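You operate a simulated robot arm through the tools that you are given. There is no shell and no other tool. Be economical: measure what you need, move in short steps, check, and stop when the job is done.

You are at the controls of a simulated robot arm. One attempt, no reset.

## Task
Stop the inlet's drip: fit the new seal ring under the hose union.
Fine: the washer is off; shut the tap first, screw the union down by its ribs, open the tap last.

It is judged by the outcome, as a careful person would: the job done as asked, and still so three seconds after it is handed in. It fails if anything else is knocked over, pushed out of place, dropped, spilled or broken. A push-on lid holds only when it is set on centred and level and pressed home; a screw cap is set on level and turned clockwise until tight.

## Robot
A 6-joint arm with a two-finger parallel gripper, fixed in place. Base frame: the origin is at the foot of the arm, x ahead of it, y to its left, z up. Lengths are in m, angles in rad, forces in N, time in s.
With the tool pointing down near the work surface it reaches from about 0.26 to 0.68 m from the base axis. Its first joint turns from -2.897 to 2.897 rad. Payload 4.1 kg.
The TCP is the grasp point between the finger pads, 0.023 m short of the fingertips. In the tool frame z runs along the fingers and y along their closing line. The gripper opens to 0.094 m. The fingers are 0.038 m wide and 0.01 m thick; the gripper's body (0.054 by 0.096 m) begins 0.039 m behind the TCP.
Orientation is that of the tool frame in the base frame, as [roll, pitch, yaw] about the fixed x, y, z axes, in that order (R = Rz(yaw) Ry(pitch) Rx(roll)). With the fingers straight down and closing along the base's y, the tool's x points along the base's -x, its y along +y and its z along -z.

## Interface
- The arm moves only by the tool send_rows. Its arguments are lists of equal length, an entry for each row: "delta_pos": the shift along the base's x, y, z in m, a list of three; "turn": the turn, a rotation vector about the base's x, y, z in rad, a list of three; "hand": the gripper command, from -1 (fully open) to 1 (shut), values between in proportion. In form: {"delta_pos": [[x, y, z], ...], "turn": [[wx, wy, wz], ...], "hand": [hand, ...]}. A call has 1 to 12 rows; each row shifts and turns the commanded pose from where the row before left it. Rows are played at 5 a second. More than 0.05 m and 0.15 rad between two rows, or a gripper value outside its range, and nothing of the call is played. A pose out of reach is approached as far as the arm can. The call stops where the force on the tool passes 90 N (or 10 N more than at its start, if that is more) or the arm is blocked; 0.2 s more then pass. Each finger travels about 0.045 m/s and halts on what it meets, pressing with about 35 N; the grip force reading is that of the motor and also rises with nothing between the fingers. The clock runs only during rows and for 0.2 s after the last one: add rows that do not move to give the fingers time. The reply holds the time, the measured pose of the TCP, the force on the tool along the base axes, the opening and the grip force, in the units named above and with some noise.
- Cameras (640 x 400 px; columns grow to the right, rows downward): "scene" is fixed at [0.0663, -0.4955, 1.4331]; the picture's right is [0.77, -0.63, 0.00], its down [-0.40, -0.49, -0.78] and it looks along [0.49, 0.60, -0.63] (base axes); focal length 321 px, centre (320, 200). "wrist" rides on the gripper at [-0.039, 0, -0.044] in the tool frame; the picture's right is [0.00, -1.00, 0.00], its down [0.97, 0.00, -0.24] and it looks along [0.24, 0.00, 0.97] (tool axes); focal length 218 px, centre (320, 200). There is no depth. A picture from a camera that has moved, and an enlarged one, comes with that camera's place and axes in the base frame and with its lens. The place of the scene camera against the robot may be out by one fixed shift of up to 0.025 m in any direction.
- capture(camera): a new picture of that camera. It takes no simulated time.
- raise_lower(by): slides the trunk up (or, below 0, down) by that many m; the arm rides with it, the base frame stays. It gives what a move gives, with no picture.
- zoom(camera, box): a new picture of the part [left, top, right, bottom] of that camera's present view, enlarged. It takes no simulated time.
- job_done(): hands the job in; it is judged then, once.

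Work in short steps. Places have to be worked out from the pictures, the camera data and where the tool is seen: move nearer, look again, correct. Check each grasp and each placing, and mend what went wrong. You have 120 turns and 76 pictures in all, those below and enlarged ones among them. Open the gripper and draw the arm clear of the work before you hand the job in, unless the task says otherwise; then end with one line.

The tools are called after "Call:" as name(argument=value, ...) on one line, values as JSON. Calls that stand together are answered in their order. send_rows: Moves the arm, as the interface text tells. Its arguments: {"type":"object","properties":{"delta_pos":{"type":"array"},"turn":{"type":"array"},"hand":{"type":"array"}},"required":["delta_pos","turn","hand"]} The other tools are called the same way: raise_lower (by) slides the trunk up or down; capture (camera) takes a picture; zoom (camera, box) takes an enlarged picture of a part of a camera's view; job_done () hands the job in.

At the start:

```text
time_s: 0.0
tool_pos: [0.2992, -0.3075, 1.2243]
ee_rot: [3.141, 0.001, -3.142]
wrist_force: [0.4, 0.5, -0.2]
finger_gap: 0.094
gripper_force: 0.0
trunk travel left (down, up): [-0.525, 0.065]
```

scene: 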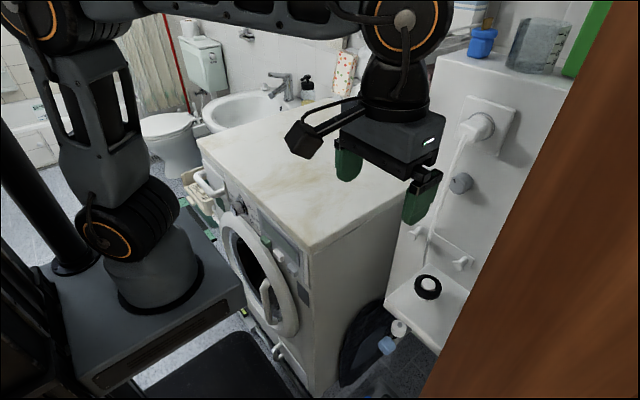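
wrist: 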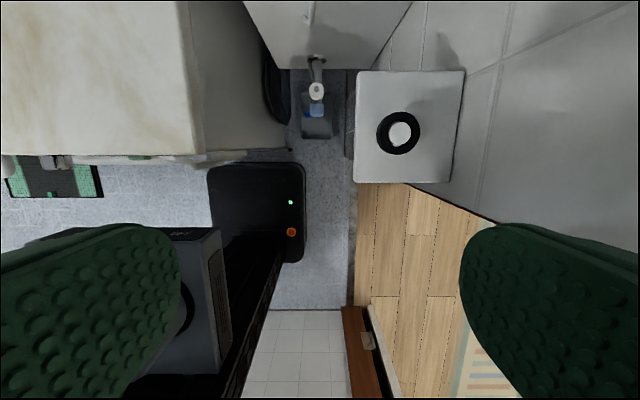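

The pictures show a washer, a wall with a socket, a shelf with a black ring and an inlet. I'll zoom in on the shelf and wall area first.

Call:
zoom(camera="scene", box=[340, 200, 520, 312])

Call:
zoom(camera="wrist", box=[240, 40, 480, 190])

Call:
zoom(camera="scene", box=[320, 270, 480, 370])

```text
3.56 times, centred on (430, 256) of scene
camera zoom: at [0.0663, -0.4955, 1.4331], right [0.77, -0.63, 0.0], down [-0.4, -0.49, -0.78], along [0.49, 0.6, -0.63], focal length 1142 px, centre (-71, 1)
```

zoom: 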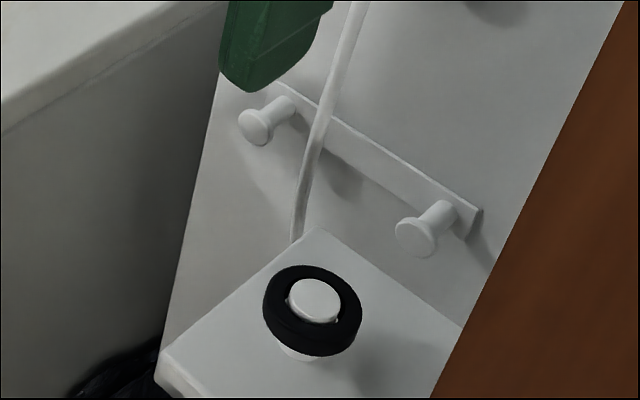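

```text
2.67 times, centred on (360, 115) of wrist
camera zoom: at [0.3395, -0.3072, 1.2685], right [0.0, -1.0, 0.0], down [-0.97, 0.0, 0.24], along [-0.24, 0.0, -0.97], focal length 582 px, centre (213, 427)
```

zoom: 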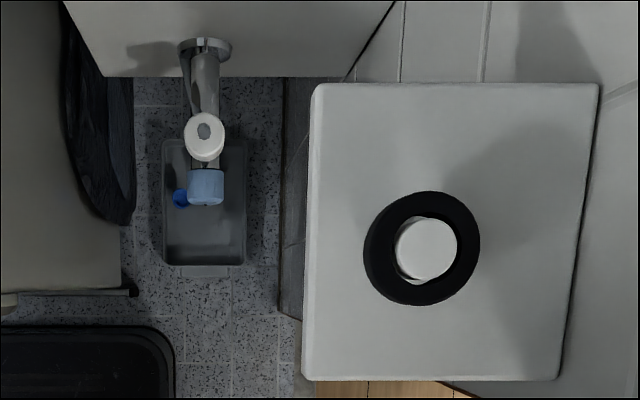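

```text
4.00 times, centred on (400, 320) of scene
camera zoom: at [0.0663, -0.4955, 1.4331], right [0.77, -0.63, 0.0], down [-0.4, -0.49, -0.78], along [0.49, 0.6, -0.63], focal length 1285 px, centre (0, -280)
```

zoom: 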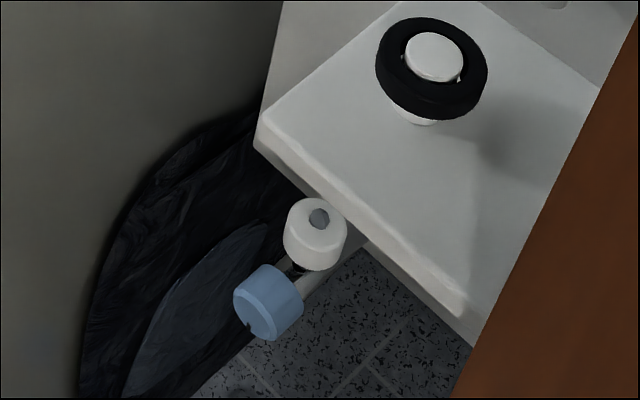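

The ring sits on a peg on a shelf at about (0.35,-0.38,1.055). The tap and union are low, near (0.45,-0.30,0.65), in the gap between washer and shelf. I'll tilt the tool to look at the inlet from in front.

Call:
send_rows(delta_pos=[[0, 0, 0.02], [0, 0, 0.02], [0, 0, 0], [0, 0, 0], [0, 0, 0]], turn=[[0, -0.15, 0], [0, -0.15, 0], [0, -0.15, 0], [0, -0.15, 0], [0, -0.15, 0]], hand=[-1, -1, -1, -1, -1])

Call:
capture(camera="wrist")

```text
time_s: 1.2
tool_pos: [0.3001, -0.3093, 1.2652]
ee_rot: [-3.141, 0.753, 3.141]
wrist_force: [-0.6, -0.7, 0.1]
finger_gap: 0.094
gripper_force: 0.0
trunk travel left (down, up): [-0.525, 0.065]
```

```text
70 pictures are left
camera wrist: at [0.2989, -0.308, 1.3233], right [0.0, -1.0, 0.0], down [-0.87, 0.0, -0.49], along [0.49, 0.0, -0.87], focal length 218 px, centre (320, 200)
```

wrist: 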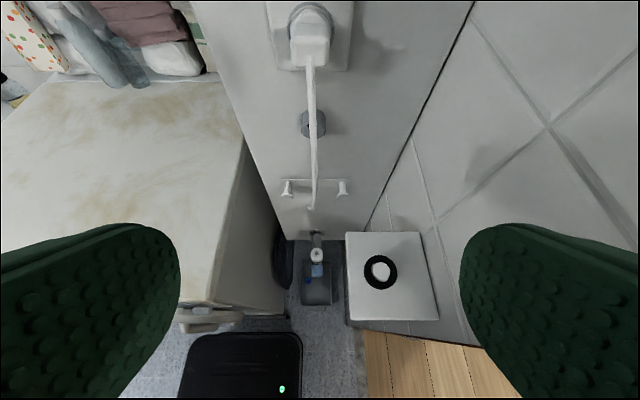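

The geometry triangulates consistently. I'll shift into the gap between washer and shelf, lower the trunk and take a closer look at the tap.

Call:
send_rows(delta_pos=[[-0.03, 0.03, 0], [-0.03, 0.03, 0]], turn=[[0, 0, 0], [0, 0, 0]], hand=[-1, -1])

Call:
raise_lower(by=-0.25)

Call:
capture(camera="wrist")

Call:
capture(camera="scene")

```text
time_s: 1.8
tool_pos: [0.2395, -0.2474, 1.2643]
ee_rot: [-3.14, 0.751, -3.139]
wrist_force: [-0.4, 0.7, 0.3]
finger_gap: 0.0939
gripper_force: 0.0
trunk travel left (down, up): [-0.525, 0.065]
```

```text
time_s: 4.4
tool_pos: [0.2402, -0.2477, 1.0139]
ee_rot: [3.141, 0.749, 3.14]
wrist_force: [0.0, 0.4, 0.3]
finger_gap: 0.094
gripper_force: 0.1
trunk travel left (down, up): [-0.275, 0.315]
```

```text
69 pictures are left
camera wrist: at [0.2389, -0.2473, 1.0729], right [0.0, -1.0, 0.0], down [-0.87, 0.0, -0.49], along [0.49, 0.0, -0.87], focal length 218 px, centre (320, 200)
```

wrist: 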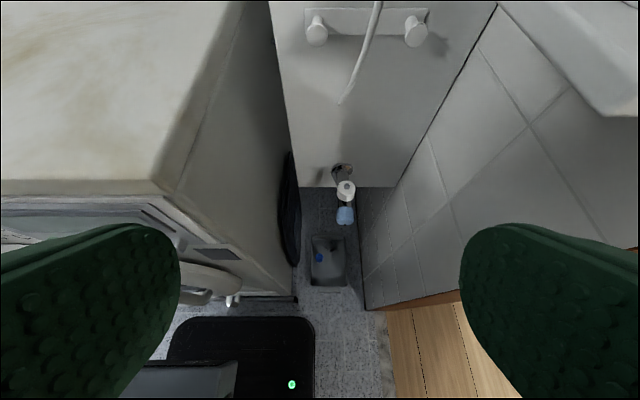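

```text
68 pictures are left
```

scene: 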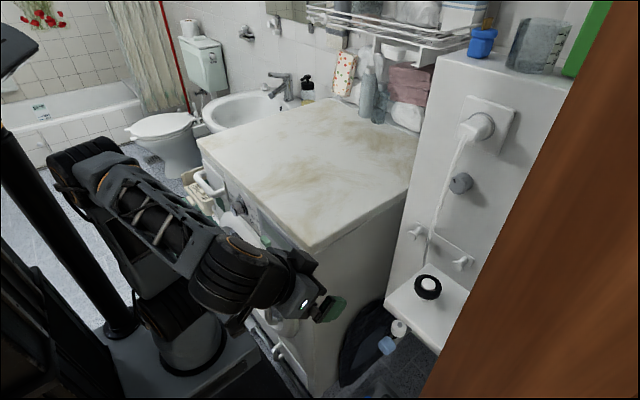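

Nothing is touched and the gap is open below. I'll lower further and zoom in on the tap.

Call:
raise_lower(by=-0.15)

Call:
zoom(camera="wrist", box=[260, 60, 460, 185])

Call:
capture(camera="wrist")

```text
time_s: 6.1
tool_pos: [0.2403, -0.2474, 0.8648]
ee_rot: [3.14, 0.749, 3.141]
wrist_force: [-0.1, 0.0, -0.2]
finger_gap: 0.0937
gripper_force: 0.0
trunk travel left (down, up): [-0.125, 0.465]
```

```text
3.20 times, centred on (360, 122) of wrist
camera zoom: at [0.2389, -0.2473, 0.9229], right [0.0, -1.0, 0.0], down [-0.87, 0.0, -0.49], along [0.49, 0.0, -0.87], focal length 698 px, centre (192, 448)
```

zoom: 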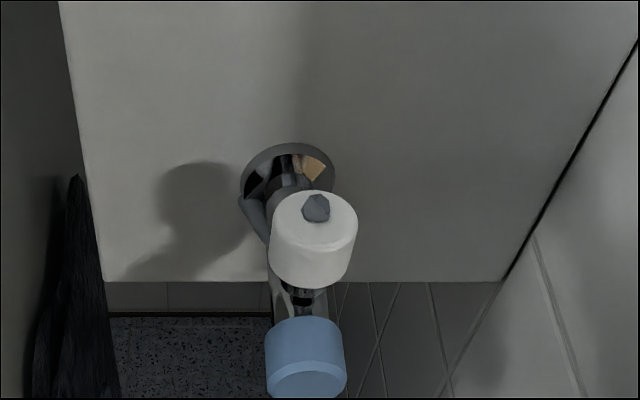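

```text
66 pictures are left
camera wrist: at [0.2389, -0.2473, 0.9229], right [0.0, -1.0, 0.0], down [-0.87, 0.0, -0.49], along [0.49, 0.0, -0.87], focal length 218 px, centre (320, 200)
```

wrist: 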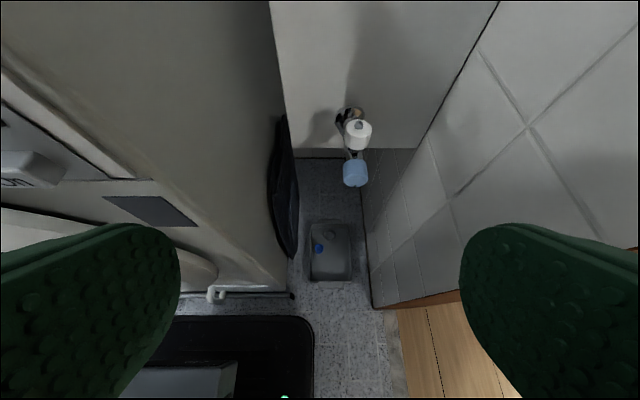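

The white knob sits atop the tap body, and the blue union is at the spout end. I'll tilt nearer to horizontal to see the side view.

Call:
send_rows(delta_pos=[[0.01, -0.01, -0.02], [0.01, -0.01, -0.02], [0.01, -0.01, -0.02], [0.01, 0, -0.02]], turn=[[0, -0.13, 0], [0, -0.13, 0], [0, -0.13, 0], [0, -0.13, 0]], hand=[-1, -1, -1, -1])

Call:
capture(camera="wrist")

Call:
capture(camera="scene")

```text
time_s: 7.1
tool_pos: [0.2805, -0.2789, 0.7855]
ee_rot: [-3.138, 1.272, -3.14]
wrist_force: [-0.3, 0.7, 0.2]
finger_gap: 0.0941
gripper_force: 0.0
trunk travel left (down, up): [-0.125, 0.465]
```

```text
65 pictures are left
camera wrist: at [0.2511, -0.2768, 0.8348], right [0.0, -1.0, 0.0], down [-0.52, 0.0, -0.86], along [0.86, 0.0, -0.52], focal length 218 px, centre (320, 200)
```

wrist: 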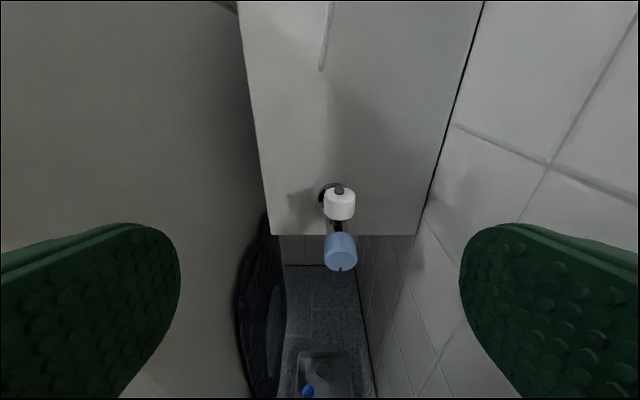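

```text
64 pictures are left
```

scene: 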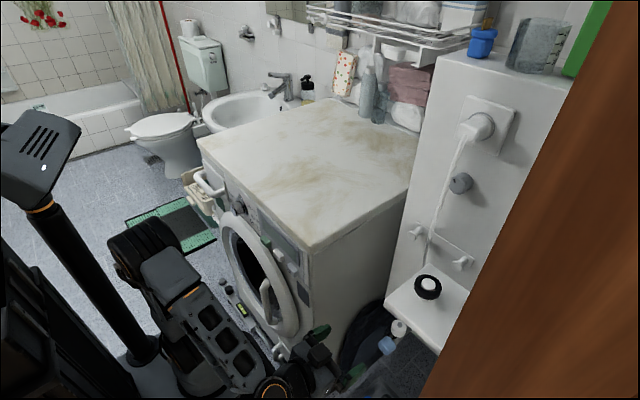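

The tap hangs below the wall panel. I'll zoom in on it and on the items on the floor by the washer.

Call:
zoom(camera="wrist", box=[290, 170, 390, 290])

Call:
zoom(camera="scene", box=[200, 270, 300, 340])

```text
3.33 times, centred on (340, 230) of wrist
camera zoom: at [0.2511, -0.2768, 0.8348], right [0.0, -1.0, 0.0], down [-0.52, 0.0, -0.86], along [0.86, 0.0, -0.52], focal length 728 px, centre (253, 100)
```

zoom: 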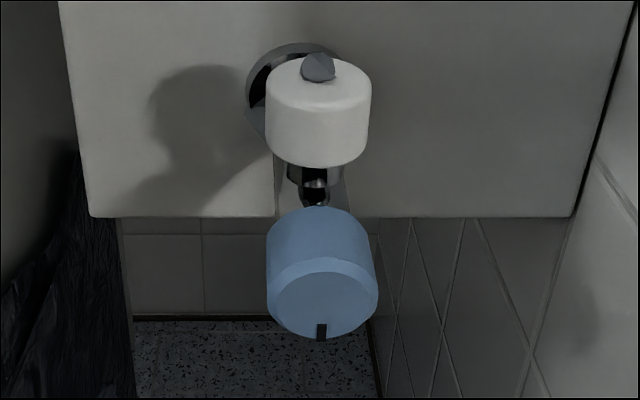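

```text
5.71 times, centred on (250, 305) of scene
camera zoom: at [0.0663, -0.4955, 1.4331], right [0.77, -0.63, 0.0], down [-0.4, -0.49, -0.78], along [0.49, 0.6, -0.63], focal length 1836 px, centre (720, -400)
```

zoom: 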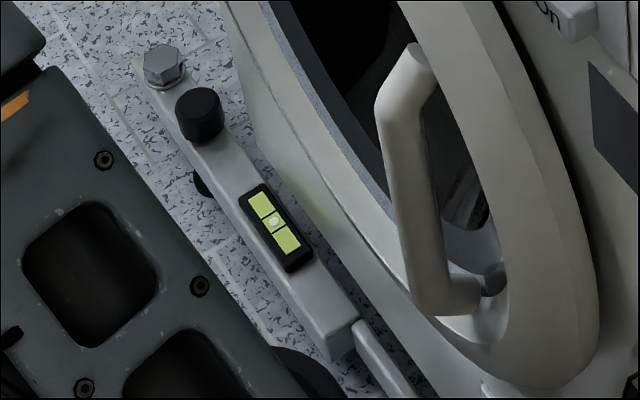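

I judge the blue knob facing -x to be the tap handle, with its front at (.444,-.304,.631) and Ø.04. The white one with its axis vertical looks like the union, with its top at (.487,-.303,.697). I'll bring the tool horizontal in front of the knob for a close look.

Call:
send_rows(delta_pos=[[0.02, -0.008, -0.03], [0.02, -0.008, -0.04], [0.02, -0.009, -0.04], [0.02, 0, -0.035], [0, 0, 0]], turn=[[0, -0.1, 0], [0, -0.1, 0], [0, -0.1, 0], [0, 0, 0], [0, 0, 0]], hand=[-1, -1, -1, -1, -1])

Call:
capture(camera="wrist")

```text
time_s: 8.3
tool_pos: [0.3597, -0.3005, 0.6418]
ee_rot: [-1.894, 1.571, -1.892]
wrist_force: [-0.3, -0.2, 0.3]
finger_gap: 0.0942
gripper_force: 0.1
trunk travel left (down, up): [-0.125, 0.465]
```

```text
61 pictures are left
camera wrist: at [0.3161, -0.3015, 0.6795], right [0.0, -1.0, 0.0], down [-0.24, 0.0, -0.97], along [0.97, 0.0, -0.24], focal length 218 px, centre (320, 200)
```

wrist: 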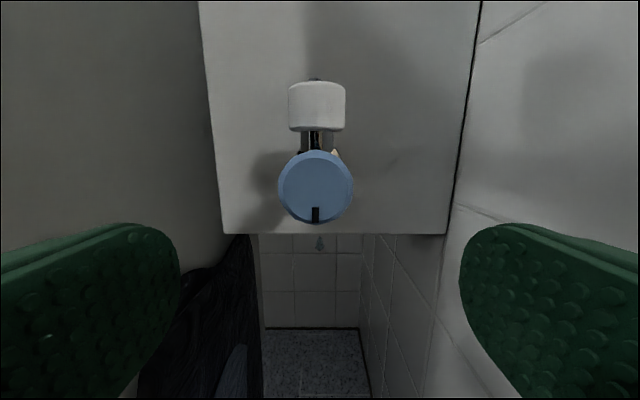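

Call:
zoom(camera="wrist", box=[260, 65, 380, 255])

```text
2.11 times, centred on (320, 160) of wrist
camera zoom: at [0.3161, -0.3015, 0.6795], right [0.0, -1.0, 0.0], down [-0.24, 0.0, -0.97], along [0.97, 0.0, -0.24], focal length 460 px, centre (320, 284)
```

zoom: 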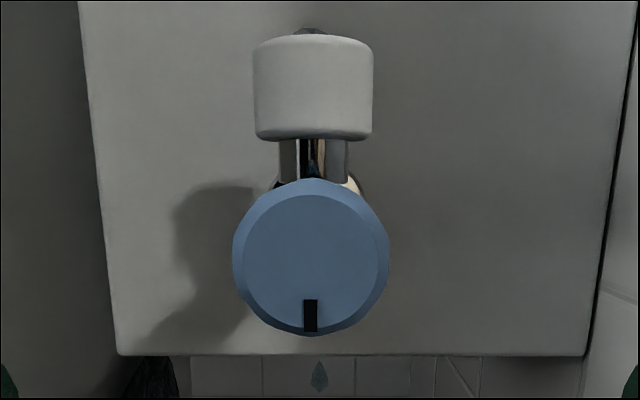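

A droplet hangs below the tap. I need to determine which part is union and which is tap, so I'll look from the scene camera and at the lower part of the wrist view.

Call:
zoom(camera="scene", box=[335, 310, 425, 366])

Call:
zoom(camera="wrist", box=[130, 220, 390, 400])

```text
7.11 times, centred on (380, 338) of scene
camera zoom: at [0.0663, -0.4955, 1.4331], right [0.77, -0.63, 0.0], down [-0.4, -0.49, -0.78], along [0.49, 0.6, -0.63], focal length 2284 px, centre (-107, -781)
```

zoom: 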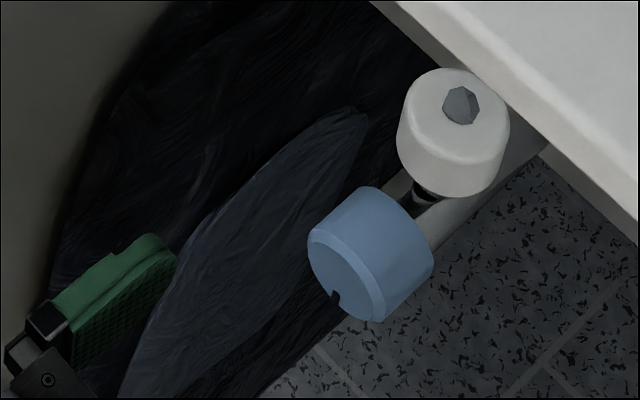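

```text
2.22 times, centred on (260, 310) of wrist
camera zoom: at [0.3161, -0.3015, 0.6795], right [0.0, -1.0, 0.0], down [-0.24, 0.0, -0.97], along [0.97, 0.0, -0.24], focal length 485 px, centre (453, -44)
```

zoom: 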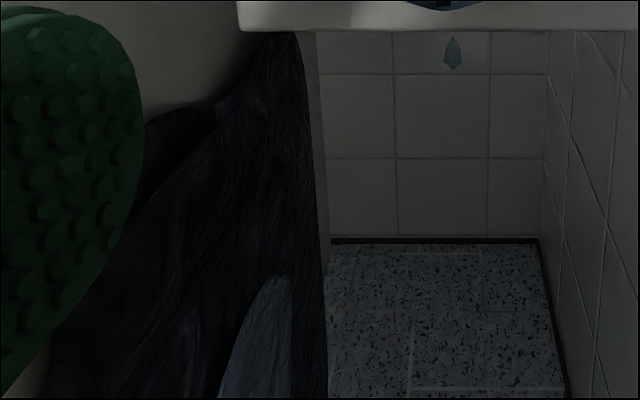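

Re-triangulating with the near view: knob face at (.42,-.299,.66), Ø.035; white part axis (.463,-.299), z .688–.715. Turning either clockwise is safe, so I'll start with the blue knob: align, advance and grip it lightly.

Call:
send_rows(delta_pos=[[0, 0.001, 0.009], [0, 0.001, 0.009], [0.02, 0, 0], [0.02, 0, 0], [0.016, 0, 0], [0, 0, 0]], turn=[[0, 0, 0], [0, 0, 0], [0, 0, 0], [0, 0, 0], [0, 0, 0], [0, 0, 0]], hand=[-0.5, -0.3, -0.3, -0.3, -0.3, -0.3])

Call:
capture(camera="wrist")

```text
time_s: 9.7
tool_pos: [0.4152, -0.3022, 0.6572]
ee_rot: [2.908, 1.568, 2.906]
wrist_force: [-0.8, 0.1, 0.0]
finger_gap: 0.0612
gripper_force: 0.0
trunk travel left (down, up): [-0.125, 0.465]
```

```text
57 pictures are left
camera wrist: at [0.3721, -0.3014, 0.696], right [0.0, -1.0, 0.0], down [-0.24, 0.0, -0.97], along [0.97, 0.0, -0.24], focal length 218 px, centre (320, 200)
```

wrist: 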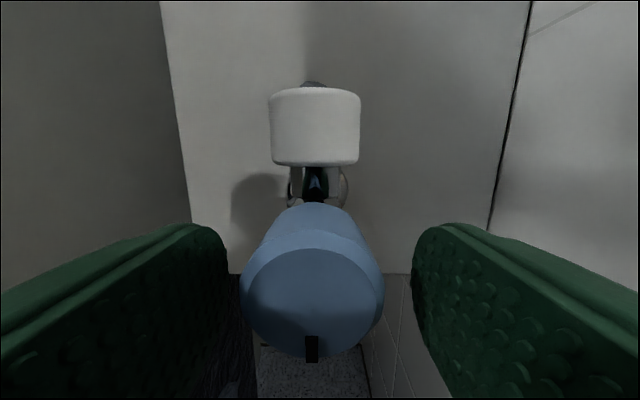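

The knob is between the pads. I'll nudge by (+2 mm y, +3 mm z) and close on it.

Call:
send_rows(delta_pos=[[0, 0.0022, 0.003], [0, 0, 0], [0, 0, 0], [0, 0, 0]], turn=[[0, 0, 0], [0, 0, 0], [0, 0, 0], [0, 0, 0]], hand=[-0.3, 0.3, 1, 1])

```text
time_s: 10.7
tool_pos: [0.416, -0.2999, 0.6597]
ee_rot: [0.413, 1.57, 0.412]
wrist_force: [3.3, -2.8, 1.7]
finger_gap: 0.0359
gripper_force: 44.5
trunk travel left (down, up): [-0.125, 0.465]
```

Gripped at 36 mm. I'll turn clockwise as seen from the front (+x rotation), about 0.6 rad first, and check.

Call:
send_rows(delta_pos=[[0, 0, 0], [0, 0, 0], [0, 0, 0], [0, 0, 0], [0, 0, 0], [0, 0, 0]], turn=[[0.12, 0, 0], [0.12, 0, 0], [0.12, 0, 0], [0.12, 0, 0], [0.12, 0, 0], [0, 0, 0]], hand=[1, 1, 1, 1, 1, 1])

Call:
capture(camera="wrist")

```text
time_s: 12.1
tool_pos: [0.4148, -0.3006, 0.6605]
ee_rot: [1.571, 0.969, 1.568]
wrist_force: [0.1, -14.6, 4.8]
finger_gap: 0.036
gripper_force: 44.7
trunk travel left (down, up): [-0.125, 0.465]
```

```text
56 pictures are left
camera wrist: at [0.3722, -0.3219, 0.6924], right [0.0, -0.82, -0.57], down [-0.24, 0.55, -0.8], along [0.97, 0.13, -0.2], focal length 218 px, centre (320, 200)
```

wrist: 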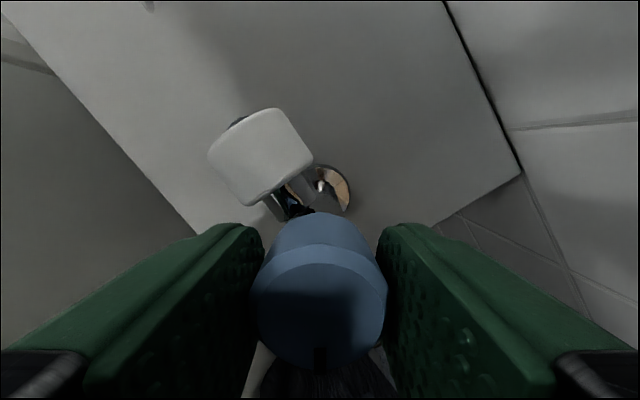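

The mark moved with the gripper, so the blue knob does rotate. I'll continue clockwise until it resists.

Call:
send_rows(delta_pos=[[0, 0.001, 0], [0, 0, 0], [0, 0, 0], [0, 0, 0], [0, 0, 0], [0, 0, 0], [0, 0, 0], [0, 0, 0], [0, 0, 0]], turn=[[0.12, 0, 0], [0.12, 0, 0], [0.12, 0, 0], [0.12, 0, 0], [0.12, 0, 0], [0.12, 0, 0], [0.12, 0, 0], [0.12, 0, 0], [0, 0, 0]], hand=[1, 1, 1, 1, 1, 1, 1, 1, 1])

Call:
capture(camera="wrist")

```text
time_s: 14.1
tool_pos: [0.4168, -0.2994, 0.6606]
ee_rot: [1.569, 0.006, 1.568]
wrist_force: [-1.0, -38.2, -4.5]
finger_gap: 0.0359
gripper_force: 44.9
trunk travel left (down, up): [-0.125, 0.465]
```

```text
55 pictures are left
camera wrist: at [0.372, -0.3381, 0.6596], right [0.0, 0.0, -1.0], down [-0.24, 0.97, 0.0], along [0.97, 0.24, 0.0], focal length 218 px, centre (320, 200)
```

wrist: 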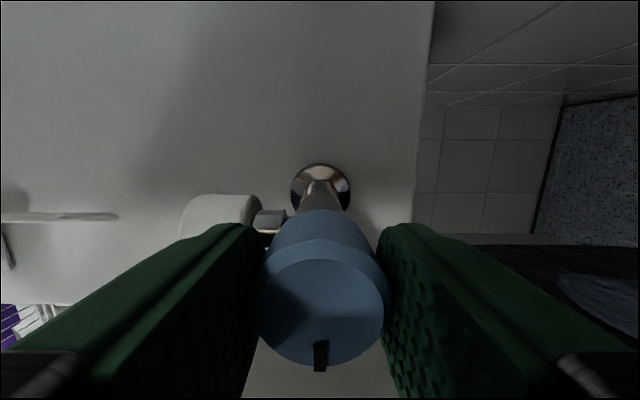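

It has turned 90° and the mark now points left. I'll relieve the sideways force and see whether it goes on.

Call:
send_rows(delta_pos=[[0, -0.0025, 0], [0, 0, 0], [0, 0, 0], [0, 0, 0], [0, 0, 0]], turn=[[0, 0, 0], [0.1, 0, 0], [0.1, 0, 0], [0.1, 0, 0], [0, 0, 0]], hand=[1, 1, 1, 1, 1])

Call:
capture(camera="wrist")

```text
time_s: 15.3
tool_pos: [0.4168, -0.2988, 0.6595]
ee_rot: [1.571, -0.293, 1.575]
wrist_force: [11.6, 7.3, 0.5]
finger_gap: 0.0361
gripper_force: 45.1
trunk travel left (down, up): [-0.125, 0.465]
```

```text
54 pictures are left
camera wrist: at [0.3727, -0.3359, 0.6487], right [0.0, 0.29, -0.96], down [-0.25, 0.93, 0.28], along [0.97, 0.24, 0.07], focal length 218 px, centre (320, 200)
```

wrist: 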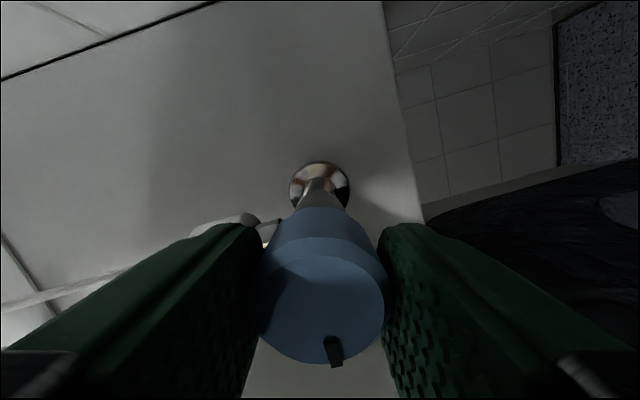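

The knob stopped at about 90° and the pads slipped past it, so the tap is shut. I'll release slightly, back off and roll the tool back level.

Call:
send_rows(delta_pos=[[0, 0, 0], [0, 0, 0], [-0.03, 0, 0], [-0.03, 0, 0], [-0.02, 0, 0], [0, 0, 0], [0, 0, 0], [0, 0, 0]], turn=[[0, 0, 0], [0, 0, 0], [0, 0, 0], [0, 0, 0], [-0.15, 0, 0], [-0.15, 0, 0], [-0.15, 0, 0], [-0.15, 0, 0]], hand=[0.05, 0.05, 0.05, 0.05, -0.5, -0.5, -0.5, -0.5])

Call:
send_rows(delta_pos=[[0, 0, 0], [0, 0, 0], [0, 0, 0], [0, 0, 0], [0, 0, 0], [0, 0, 0], [0, 0, 0], [0, 0, 0], [0, 0, 0]], turn=[[-0.15, 0, 0], [-0.15, 0, 0], [-0.15, 0, 0], [-0.15, 0, 0], [-0.15, 0, 0], [-0.15, 0, 0], [-0.15, 0, 0], [-0.15, 0, 0], [-0.06, 0, 0]], hand=[-0.5, -0.5, -0.5, -0.5, -0.5, -0.5, -0.5, -0.5, -0.5])

Call:
capture(camera="wrist")

```text
time_s: 17.1
tool_pos: [0.3359, -0.3002, 0.6602]
ee_rot: [1.571, 0.311, 1.572]
wrist_force: [-0.2, -0.1, 0.1]
finger_gap: 0.0706
gripper_force: 0.0
trunk travel left (down, up): [-0.125, 0.465]
```

```text
time_s: 19.1
tool_pos: [0.3364, -0.2999, 0.6602]
ee_rot: [-2.755, 1.57, -2.753]
wrist_force: [-0.5, 0.0, -0.5]
finger_gap: 0.0707
gripper_force: 0.0
trunk travel left (down, up): [-0.125, 0.465]
```

```text
53 pictures are left
camera wrist: at [0.2926, -0.2997, 0.699], right [0.0, -1.0, 0.0], down [-0.24, 0.0, -0.97], along [0.97, 0.0, -0.24], focal length 218 px, centre (320, 200)
```

wrist: 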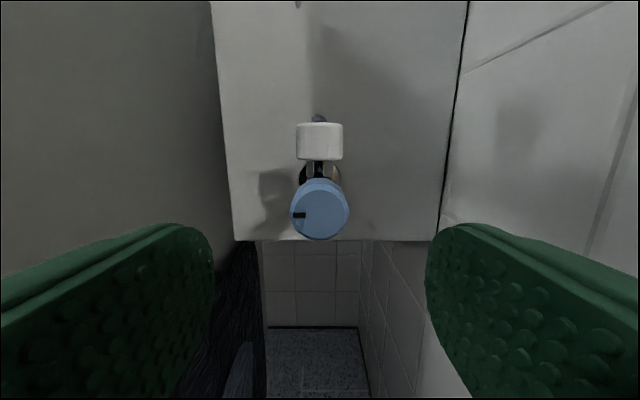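

The mark is at 9 o'clock and the droplet is gone, so the tap is shut. Next is the white union, to be gripped from above. I'll rise and pitch the tool down.

Call:
send_rows(delta_pos=[[-0.01, 0.01, 0.04], [0, 0.01, 0.04], [0, 0.01, 0.04], [0, 0, 0.04], [0, 0, 0.02], [0, 0, 0], [0, 0, 0], [0, 0, 0], [0, 0, 0], [0, 0, 0], [0, 0, 0]], turn=[[0, 0.15, 0], [0, 0.15, 0], [0, 0.15, 0], [0, 0.15, 0], [0, 0.15, 0], [0, 0.15, 0], [0, 0.15, 0], [0, 0.15, 0], [0, 0.15, 0], [0, 0.15, 0], [0, 0.0708, 0]], hand=[-0.4, -0.4, -0.4, -0.4, -0.4, -0.4, -0.4, -0.4, -0.4, -0.4, -0.4])

Call:
capture(camera="scene")

```text
time_s: 21.5
tool_pos: [0.3254, -0.2705, 0.8412]
ee_rot: [-3.141, -0.001, 3.138]
wrist_force: [-0.6, 0.6, -0.7]
finger_gap: 0.0657
gripper_force: 0.0
trunk travel left (down, up): [-0.125, 0.465]
```

```text
52 pictures are left
```

scene: 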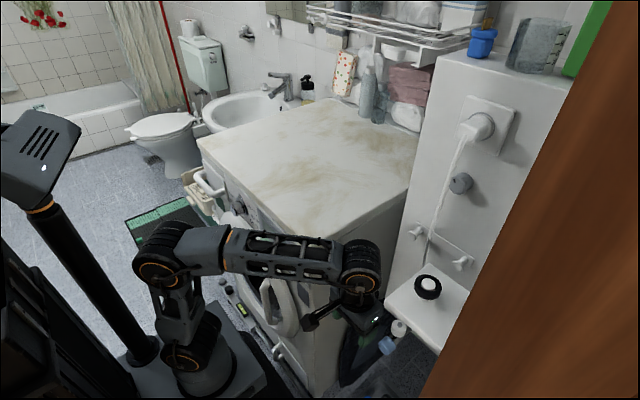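

The forearm lies close to the washer's top edge. I'll raise the trunk for a steeper forearm, centring in the gap first, and then lower with the arm.

Call:
send_rows(delta_pos=[[-0.01, 0.02, 0], [0, 0, 0]], turn=[[0, 0, 0], [0, 0, 0]], hand=[-0.4, -0.4])

Call:
raise_lower(by=0.28)

Call:
send_rows(delta_pos=[[0, 0, -0.04], [0, 0, -0.04], [0, 0, -0.04], [0, 0, -0.04], [0, 0, -0.04], [0, 0, -0.04], [0, 0, -0.04], [0, 0, 0]], turn=[[0, 0, 0], [0, 0, 0], [0, 0, 0], [0, 0, 0], [0, 0, 0], [0, 0, 0], [0, 0, 0], [0, 0, 0]], hand=[-0.4, -0.4, -0.4, -0.4, -0.4, -0.4, -0.4, -0.4])

Call:
capture(camera="scene")

Call:
capture(camera="wrist")

```text
time_s: 22.1
tool_pos: [0.3161, -0.2493, 0.8403]
ee_rot: [-3.14, -0.001, 3.141]
wrist_force: [0.8, 0.8, 0.3]
finger_gap: 0.0659
gripper_force: 0.0
trunk travel left (down, up): [-0.125, 0.465]
```

```text
time_s: 25.0
tool_pos: [0.3153, -0.2503, 1.1206]
ee_rot: [-3.14, 0.0, 3.14]
wrist_force: [0.3, 0.0, -0.5]
finger_gap: 0.0658
gripper_force: 0.1
trunk travel left (down, up): [-0.405, 0.185]
```

```text
time_s: 26.8
tool_pos: [0.3167, -0.2504, 0.8406]
ee_rot: [-3.14, -0.001, 3.139]
wrist_force: [0.0, -0.4, 0.1]
finger_gap: 0.0661
gripper_force: 0.2
trunk travel left (down, up): [-0.405, 0.185]
```

```text
51 pictures are left
```

scene: 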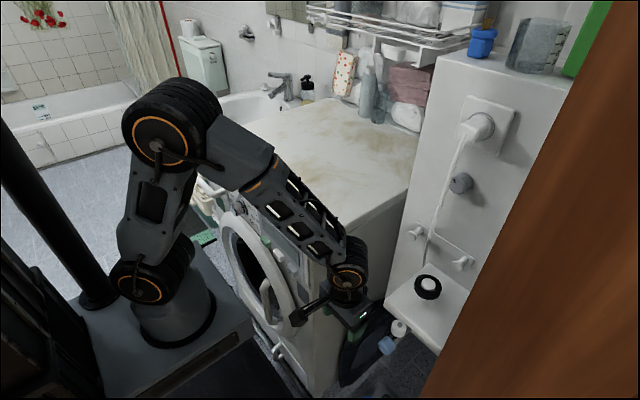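

```text
50 pictures are left
camera wrist: at [0.3555, -0.2502, 0.8831], right [0.0, -1.0, 0.0], down [-0.97, 0.0, 0.24], along [-0.24, 0.0, -0.97], focal length 218 px, centre (320, 200)
```

wrist: 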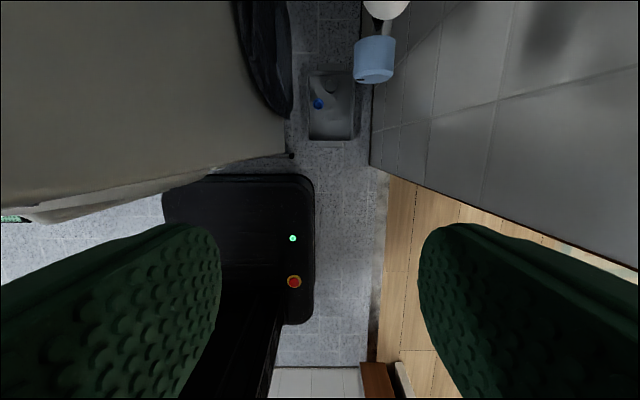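

The elbow is now high and clear. I'll move above the union, at a height safely over its top.

Call:
send_rows(delta_pos=[[0.03, -0.012, 0], [0.03, -0.012, 0], [0.03, -0.012, 0], [0.03, -0.012, -0.02], [0.027, 0, -0.02], [0, 0, 0]], turn=[[0, 0, 0], [0, 0, 0], [0, 0, 0], [0, 0, 0], [0, 0, 0], [0, 0, 0]], hand=[-0.4, -0.4, -0.4, -0.4, -0.4, -0.4])

Call:
capture(camera="wrist")

Call:
zoom(camera="scene", box=[300, 200, 460, 370])

```text
time_s: 28.2
tool_pos: [0.4633, -0.2998, 0.7994]
ee_rot: [-3.141, -0.001, 3.141]
wrist_force: [0.5, -1.0, -0.2]
finger_gap: 0.0657
gripper_force: 0.1
trunk travel left (down, up): [-0.405, 0.185]
```

```text
49 pictures are left
camera wrist: at [0.503, -0.2996, 0.8435], right [0.0, -1.0, 0.0], down [-0.97, 0.0, 0.24], along [-0.24, 0.0, -0.97], focal length 218 px, centre (320, 200)
```

wrist: 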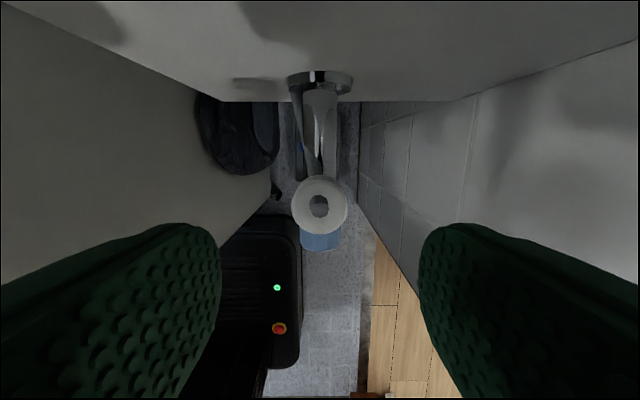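

```text
2.35 times, centred on (380, 285) of scene
camera zoom: at [0.0663, -0.4955, 1.4331], right [0.77, -0.63, 0.0], down [-0.4, -0.49, -0.78], along [0.49, 0.6, -0.63], focal length 756 px, centre (179, 0)
```

zoom: 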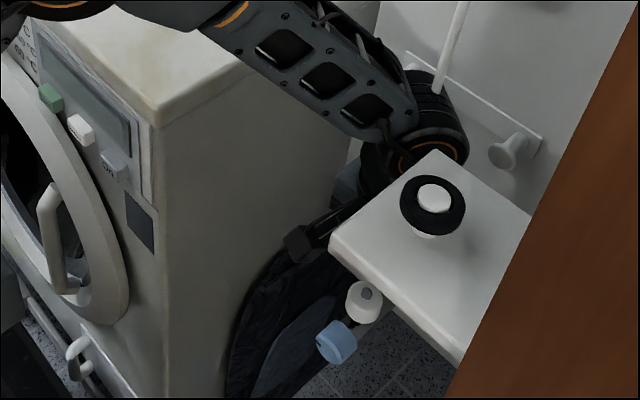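

The union sits at about (.468,-.299) under the tool. I'll descend around it to TCP z≈.704.

Call:
send_rows(delta_pos=[[0.005, 0, -0.03], [0, 0, -0.03], [0, 0, -0.02], [0, 0, 0]], turn=[[0, 0, 0], [0, 0, 0], [0, 0, 0], [0, 0, 0]], hand=[-0.4, -0.4, -0.4, -0.4])

Call:
capture(camera="wrist")

```text
time_s: 29.2
tool_pos: [0.468, -0.2997, 0.7197]
ee_rot: [3.141, 0.0, 3.139]
wrist_force: [-0.1, 0.5, 0.0]
finger_gap: 0.066
gripper_force: 0.0
trunk travel left (down, up): [-0.405, 0.185]
```

```text
47 pictures are left
camera wrist: at [0.5071, -0.2993, 0.7631], right [0.0, -1.0, 0.0], down [-0.97, 0.0, 0.24], along [-0.24, 0.0, -0.97], focal length 218 px, centre (320, 200)
```

wrist: 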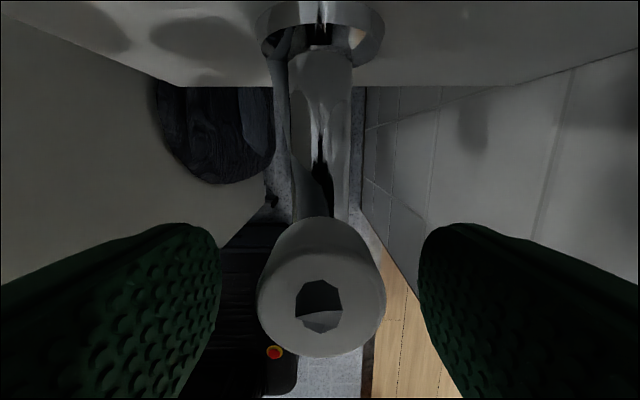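

The top centre is near (.465,-.299,.71). I'll correct by 2 mm, lower 18 mm and close.

Call:
send_rows(delta_pos=[[-0.002, 0.0005, -0.009], [0, 0, -0.009], [0, 0, 0], [0, 0, 0], [0, 0, 0]], turn=[[0, 0, 0], [0, 0, 0], [0, 0, 0], [0, 0, 0], [0, 0, 0]], hand=[-0.4, -0.4, 0.2, 1, 1])

Call:
capture(camera="wrist")

```text
time_s: 30.4
tool_pos: [0.4652, -0.3001, 0.7035]
ee_rot: [3.141, 0.0, 3.14]
wrist_force: [-0.2, -7.4, -1.2]
finger_gap: 0.0329
gripper_force: 35.2
trunk travel left (down, up): [-0.405, 0.185]
```

```text
46 pictures are left
camera wrist: at [0.5046, -0.2994, 0.7457], right [0.0, -1.0, 0.0], down [-0.97, 0.0, 0.24], along [-0.24, 0.0, -0.97], focal length 218 px, centre (320, 200)
```

wrist: 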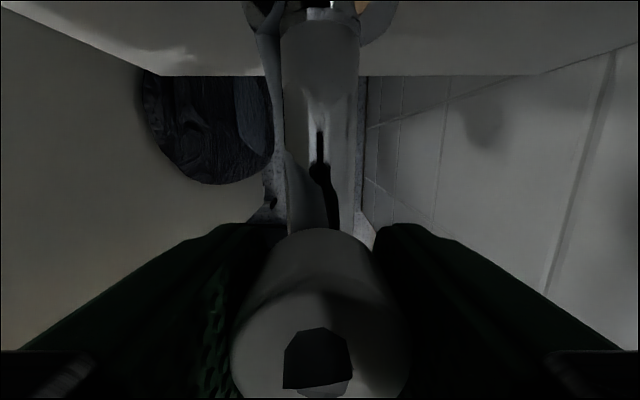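

It is gripped at 33 mm. I'll turn counter-clockwise (+z) with a slight rise to test unscrewing.

Call:
send_rows(delta_pos=[[0, 0, 0], [0, 0, 0], [0, 0, 0], [0, 0, 0], [0, 0, 0], [0, 0, 0], [0, 0, 0]], turn=[[0, 0, 0.13], [0, 0, 0.13], [0, 0, 0.13], [0, 0, 0.13], [0, 0, 0.13], [0, 0, 0.13], [0, 0, 0]], hand=[1, 1, 1, 1, 1, 1, 1])

Call:
capture(camera="wrist")

```text
time_s: 32.0
tool_pos: [0.4655, -0.2995, 0.7046]
ee_rot: [-3.138, 0.002, -2.362]
wrist_force: [-7.0, -15.6, 25.1]
finger_gap: 0.0335
gripper_force: 34.7
trunk travel left (down, up): [-0.405, 0.185]
```

```text
45 pictures are left
camera wrist: at [0.4931, -0.2716, 0.7483], right [0.7, -0.71, 0.0], down [-0.69, -0.68, 0.24], along [-0.17, -0.17, -0.97], focal length 218 px, centre (320, 200)
```

wrist: 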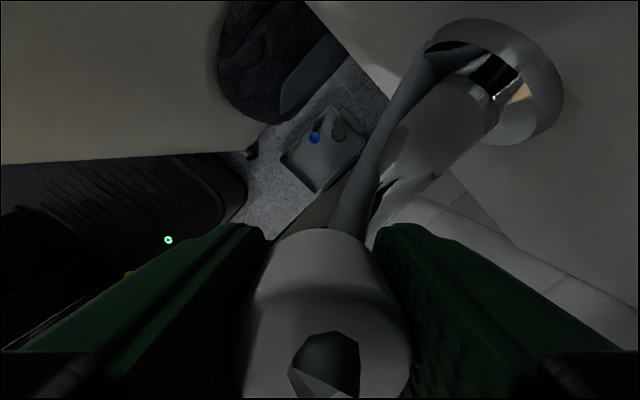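

An upward push appeared (25 N), so the thread is lifting the union. I'll continue counter-clockwise while rising slightly.

Call:
send_rows(delta_pos=[[0, 0, 0.001], [0, 0, 0.0005], [0, 0, 0.0005], [0, 0, 0.0005], [0, 0, 0.0005], [0, 0, 0.0005], [0, 0, 0.0005], [0, 0, 0]], turn=[[0, 0, 0.13], [0, 0, 0.13], [0, 0, 0.13], [0, 0, 0.13], [0, 0, 0.13], [0, 0, 0.13], [0, 0, 0.13], [0, 0, 0]], hand=[1, 1, 1, 1, 1, 1, 1, 1])

Call:
capture(camera="wrist")

```text
time_s: 33.8
tool_pos: [0.4642, -0.2978, 0.7067]
ee_rot: [-3.14, 0.0, -1.452]
wrist_force: [-4.0, -22.9, 19.9]
finger_gap: 0.033
gripper_force: 34.8
trunk travel left (down, up): [-0.405, 0.185]
```

```text
44 pictures are left
camera wrist: at [0.4606, -0.26, 0.7511], right [0.99, 0.12, 0.0], down [0.11, -0.96, 0.24], along [0.03, -0.24, -0.97], focal length 218 px, centre (320, 200)
```

wrist: 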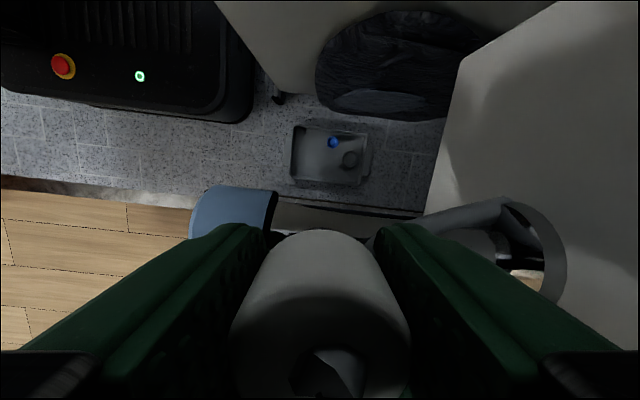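

The upward push persists while I rise, so the union is coming up. I'll continue.

Call:
send_rows(delta_pos=[[0, -0.001, 0.001], [0, 0, 0.0008], [0, 0, 0.0008], [0, 0, 0.0008], [0, 0, 0.0008], [0, 0, 0.0008], [0, 0, 0.0008], [0, 0, 0.0008], [0, 0, 0]], turn=[[0, 0, 0.13], [0, 0, 0.13], [0, 0, 0.13], [0, 0, 0.13], [0, 0, 0.13], [0, 0, 0.13], [0, 0, 0.13], [0, 0, 0.13], [0, 0, 0]], hand=[1, 1, 1, 1, 1, 1, 1, 1, 1])

Call:
capture(camera="wrist")

```text
time_s: 35.3
tool_pos: [0.4646, -0.2836, 0.7076]
ee_rot: [3.105, 0.005, -0.683]
wrist_force: [-55.9, -47.0, -1.9]
finger_gap: 0.0571
gripper_force: 36.5
out of reach, approached as far as the arm can: row 6, 7
trunk travel left (down, up): [-0.405, 0.185]
stopped in row 7: the force on the tool passed its limit (the readings are from after the stop); the commanded pose is now the measured one
```

```text
43 pictures are left
camera wrist: at [0.4362, -0.257, 0.7516], right [0.63, 0.77, -0.04], down [0.76, -0.61, 0.24], along [0.16, -0.18, -0.97], focal length 218 px, centre (320, 200)
```

wrist: 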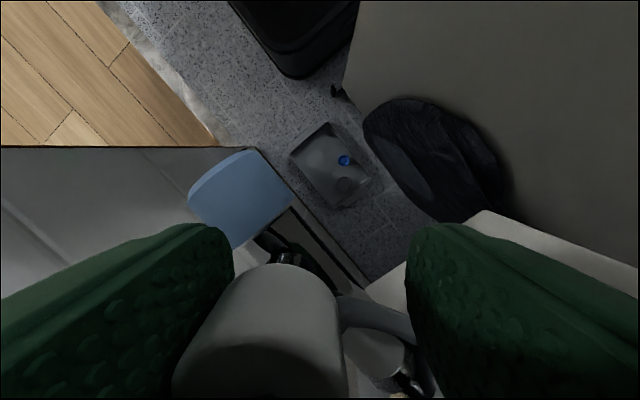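

The wrist ran into its yaw limit and slid sideways. I'll open, straighten up above and recheck the union.

Call:
send_rows(delta_pos=[[0, 0, 0], [0, 0, 0], [0, 0, 0], [0, -0.006, 0.02], [0, -0.006, 0.02], [0, 0, 0.02]], turn=[[0, 0, 0], [0, 0, 0], [0, 0, -0.05], [0.03, 0, -0.1], [0, 0, -0.1], [0, 0, -0.1]], hand=[-0.6, -1, -1, -1, -1, -1])

Call:
capture(camera="wrist")

```text
time_s: 36.7
tool_pos: [0.4743, -0.2914, 0.7716]
ee_rot: [3.129, 0.011, -1.025]
wrist_force: [0.7, -1.0, 0.3]
finger_gap: 0.094
gripper_force: 0.1
trunk travel left (down, up): [-0.405, 0.185]
```

```text
42 pictures are left
camera wrist: at [0.4551, -0.2567, 0.8156], right [0.85, 0.52, -0.01], down [0.51, -0.83, 0.23], along [0.11, -0.2, -0.97], focal length 218 px, centre (320, 200)
```

wrist: 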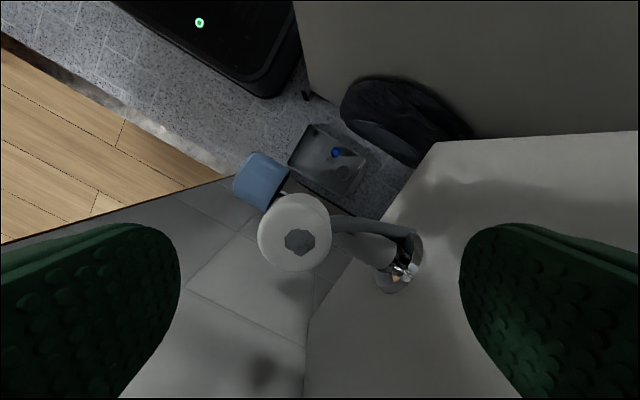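

The union is still on the thread. I'll straighten the tilt and rewind the wrist at this height to gain a long unscrewing stroke.

Call:
send_rows(delta_pos=[[-0.0045, -0.004, 0], [-0.0045, -0.004, 0], [0, 0, 0], [0, 0, 0], [0, 0, 0], [0, 0, 0], [0, 0, 0], [0, 0, 0], [0, 0, 0], [0, 0, 0], [0, 0, 0], [0, 0, 0]], turn=[[-0.003, -0.0165, 0], [0, 0, -0.15], [0, 0, -0.15], [0, 0, -0.15], [0, 0, -0.15], [0, 0, -0.15], [0, 0, -0.15], [0, 0, -0.15], [0, 0, -0.15], [0, 0, -0.15], [0, 0, -0.15], [0, 0, -0.15]], hand=[-1, -1, -1, -1, -1, -1, -1, -1, -1, -1, -1, -1])

Call:
send_rows(delta_pos=[[0, 0, 0], [0, 0, 0], [0, 0, 0], [0, 0, 0], [0, 0, 0], [0, 0, 0], [0, 0, 0], [0, 0, 0], [0, 0, 0], [0, 0, 0], [0, 0, 0], [0, 0, 0]], turn=[[0, 0, -0.15], [0, 0, -0.15], [0, 0, -0.15], [0, 0, -0.15], [0, 0, -0.15], [0, 0, -0.15], [0, 0, -0.15], [0, 0, -0.15], [0, 0, -0.15], [0, 0, -0.15], [0, 0, -0.15], [0, 0, -0.15]], hand=[-1, -1, -1, -1, -1, -1, -1, -1, -1, -1, -1, -0.4])

Call:
capture(camera="wrist")

```text
time_s: 39.3
tool_pos: [0.4654, -0.2973, 0.7695]
ee_rot: [3.141, 0.004, -2.674]
wrist_force: [-0.1, 0.5, 0.4]
finger_gap: 0.0939
gripper_force: 0.1
trunk travel left (down, up): [-0.405, 0.185]
```

```text
time_s: 41.9
tool_pos: [0.4658, -0.2986, 0.7706]
ee_rot: [3.141, 0.005, 1.809]
wrist_force: [0.7, 0.3, 1.3]
finger_gap: 0.0658
gripper_force: 0.1
trunk travel left (down, up): [-0.405, 0.185]
```

```text
41 pictures are left
camera wrist: at [0.4753, -0.3352, 0.8134], right [-0.97, -0.23, 0.0], down [-0.23, 0.94, 0.24], along [-0.06, 0.23, -0.97], focal length 218 px, centre (320, 200)
```

wrist: 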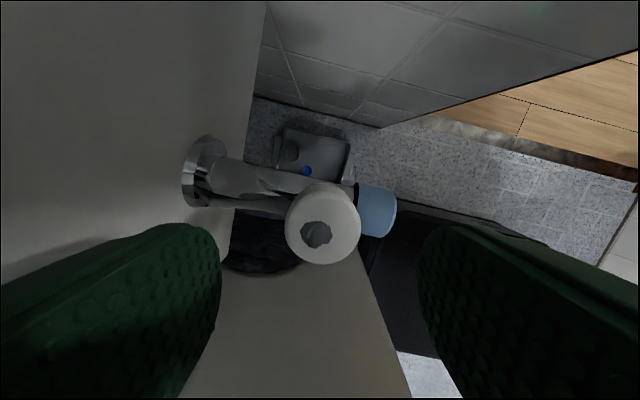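

The union is well visible and the TCP is roughly centred over it. I'll rewind a bit more, descend and grip.

Call:
send_rows(delta_pos=[[0, 0, 0], [0, 0, 0], [0, 0, 0], [0, 0, 0], [0, 0, -0.02], [0, 0, -0.02], [0, 0, -0.02], [0, 0, 0], [0, 0, 0], [0, 0, 0]], turn=[[0, -0.005, -0.15], [0, 0, -0.15], [0, 0, -0.15], [0, 0, -0.15], [0, 0, -0.15], [0, 0, -0.15], [0, 0, 0], [0, 0, 0], [0, 0, 0], [0, 0, 0]], hand=[-0.4, -0.4, -0.4, -0.4, -0.4, -0.4, -0.4, 0.2, 1, 1])

Call:
capture(camera="wrist")

```text
time_s: 43.4
tool_pos: [0.4568, -0.3005, 0.7201]
ee_rot: [3.138, 0.002, 0.918]
wrist_force: [-59.6, -14.0, 25.6]
finger_gap: 0.0655
gripper_force: 0.1
trunk travel left (down, up): [-0.405, 0.185]
stopped in row 7: the force on the tool passed its limit (the readings are from after the stop); the commanded pose is now the measured one
```

```text
40 pictures are left
camera wrist: at [0.4329, -0.3307, 0.7652], right [-0.79, 0.61, 0.0], down [0.59, 0.77, 0.24], along [0.15, 0.19, -0.97], focal length 218 px, centre (320, 200)
```

wrist: 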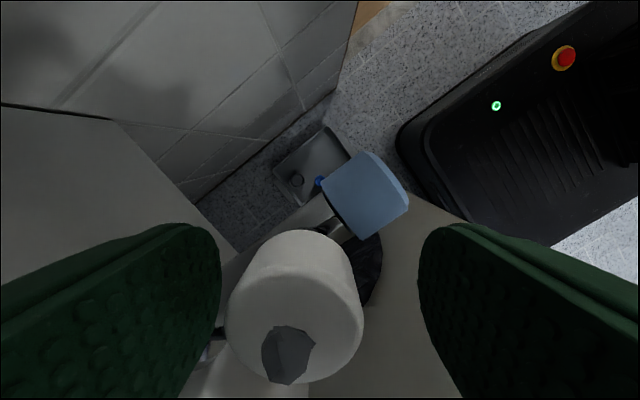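

The -x push fits a long protrusion on the gripper's tool +x side, seen in the scene view, touching the panel when it points that way. I'll rise, turn back to yaw ≈1.25, recentre and look.

Call:
send_rows(delta_pos=[[0, 0, 0.015], [0.004, 0.001, 0.015], [0.004, 0.001, 0], [0.002, 0, 0], [0, 0, 0]], turn=[[0, 0, 0.1], [0, 0, 0.1], [0, 0, 0.13], [0, 0, 0], [0, 0, 0]], hand=[-0.4, -0.4, -0.4, -0.4, -0.4])

Call:
capture(camera="wrist")

Call:
zoom(camera="scene", box=[300, 200, 460, 370])

```text
time_s: 44.6
tool_pos: [0.4732, -0.2959, 0.7477]
ee_rot: [3.138, 0.005, 1.25]
wrist_force: [0.3, -0.3, 1.1]
finger_gap: 0.0659
gripper_force: 0.0
trunk travel left (down, up): [-0.405, 0.185]
```

```text
39 pictures are left
camera wrist: at [0.4616, -0.3324, 0.7919], right [-0.95, 0.32, 0.0], down [0.31, 0.92, 0.23], along [0.08, 0.22, -0.97], focal length 218 px, centre (320, 200)
```

wrist: 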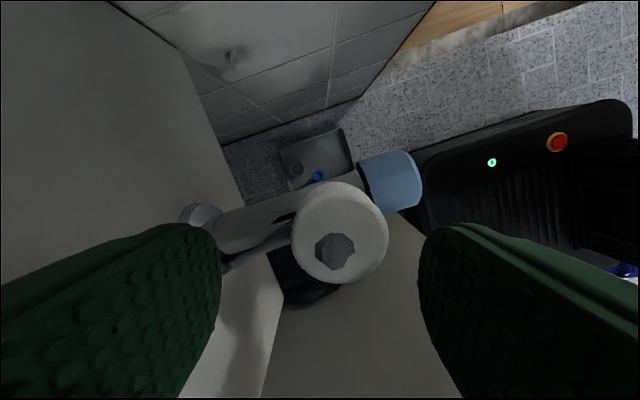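

```text
2.35 times, centred on (380, 285) of scene
camera zoom: at [0.0663, -0.4955, 1.4331], right [0.77, -0.63, 0.0], down [-0.4, -0.49, -0.78], along [0.49, 0.6, -0.63], focal length 756 px, centre (179, 0)
```

zoom: 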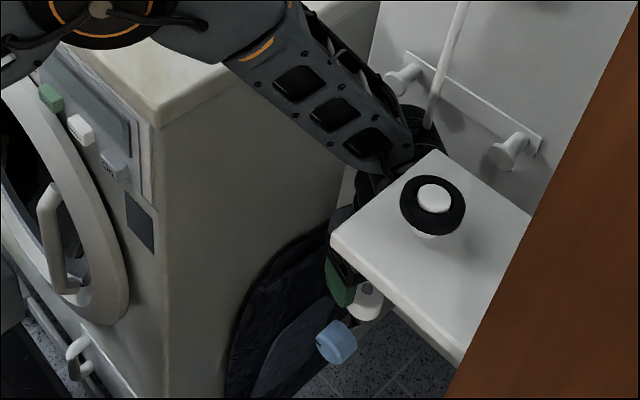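

The union is at about (.465,-.300). I'll correct (-8,-4) mm, descend to z≈.708 and grip.

Call:
send_rows(delta_pos=[[-0.008, -0.004, 0], [0, 0, -0.02], [0, 0, -0.02], [0, 0, 0], [0, 0, 0], [0, 0, 0]], turn=[[0, 0, 0.05], [0, 0, 0], [0, 0, 0], [0, 0, 0], [0, 0, 0], [0, 0, 0]], hand=[-0.4, -0.4, -0.4, 0.2, 1, 1])

Call:
capture(camera="wrist")

```text
time_s: 46.0
tool_pos: [0.4654, -0.3, 0.7072]
ee_rot: [3.14, 0.004, 1.299]
wrist_force: [-2.2, 0.2, 0.1]
finger_gap: 0.0339
gripper_force: 35.4
trunk travel left (down, up): [-0.405, 0.185]
```

```text
37 pictures are left
camera wrist: at [0.4551, -0.3362, 0.7518], right [-0.96, 0.27, 0.0], down [0.26, 0.94, 0.23], along [0.07, 0.23, -0.97], focal length 218 px, centre (320, 200)
```

wrist: 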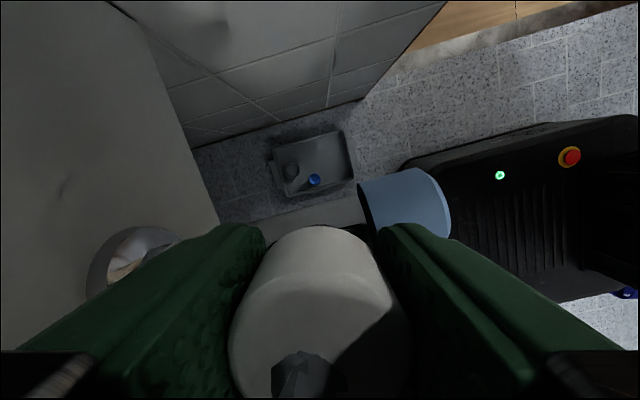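

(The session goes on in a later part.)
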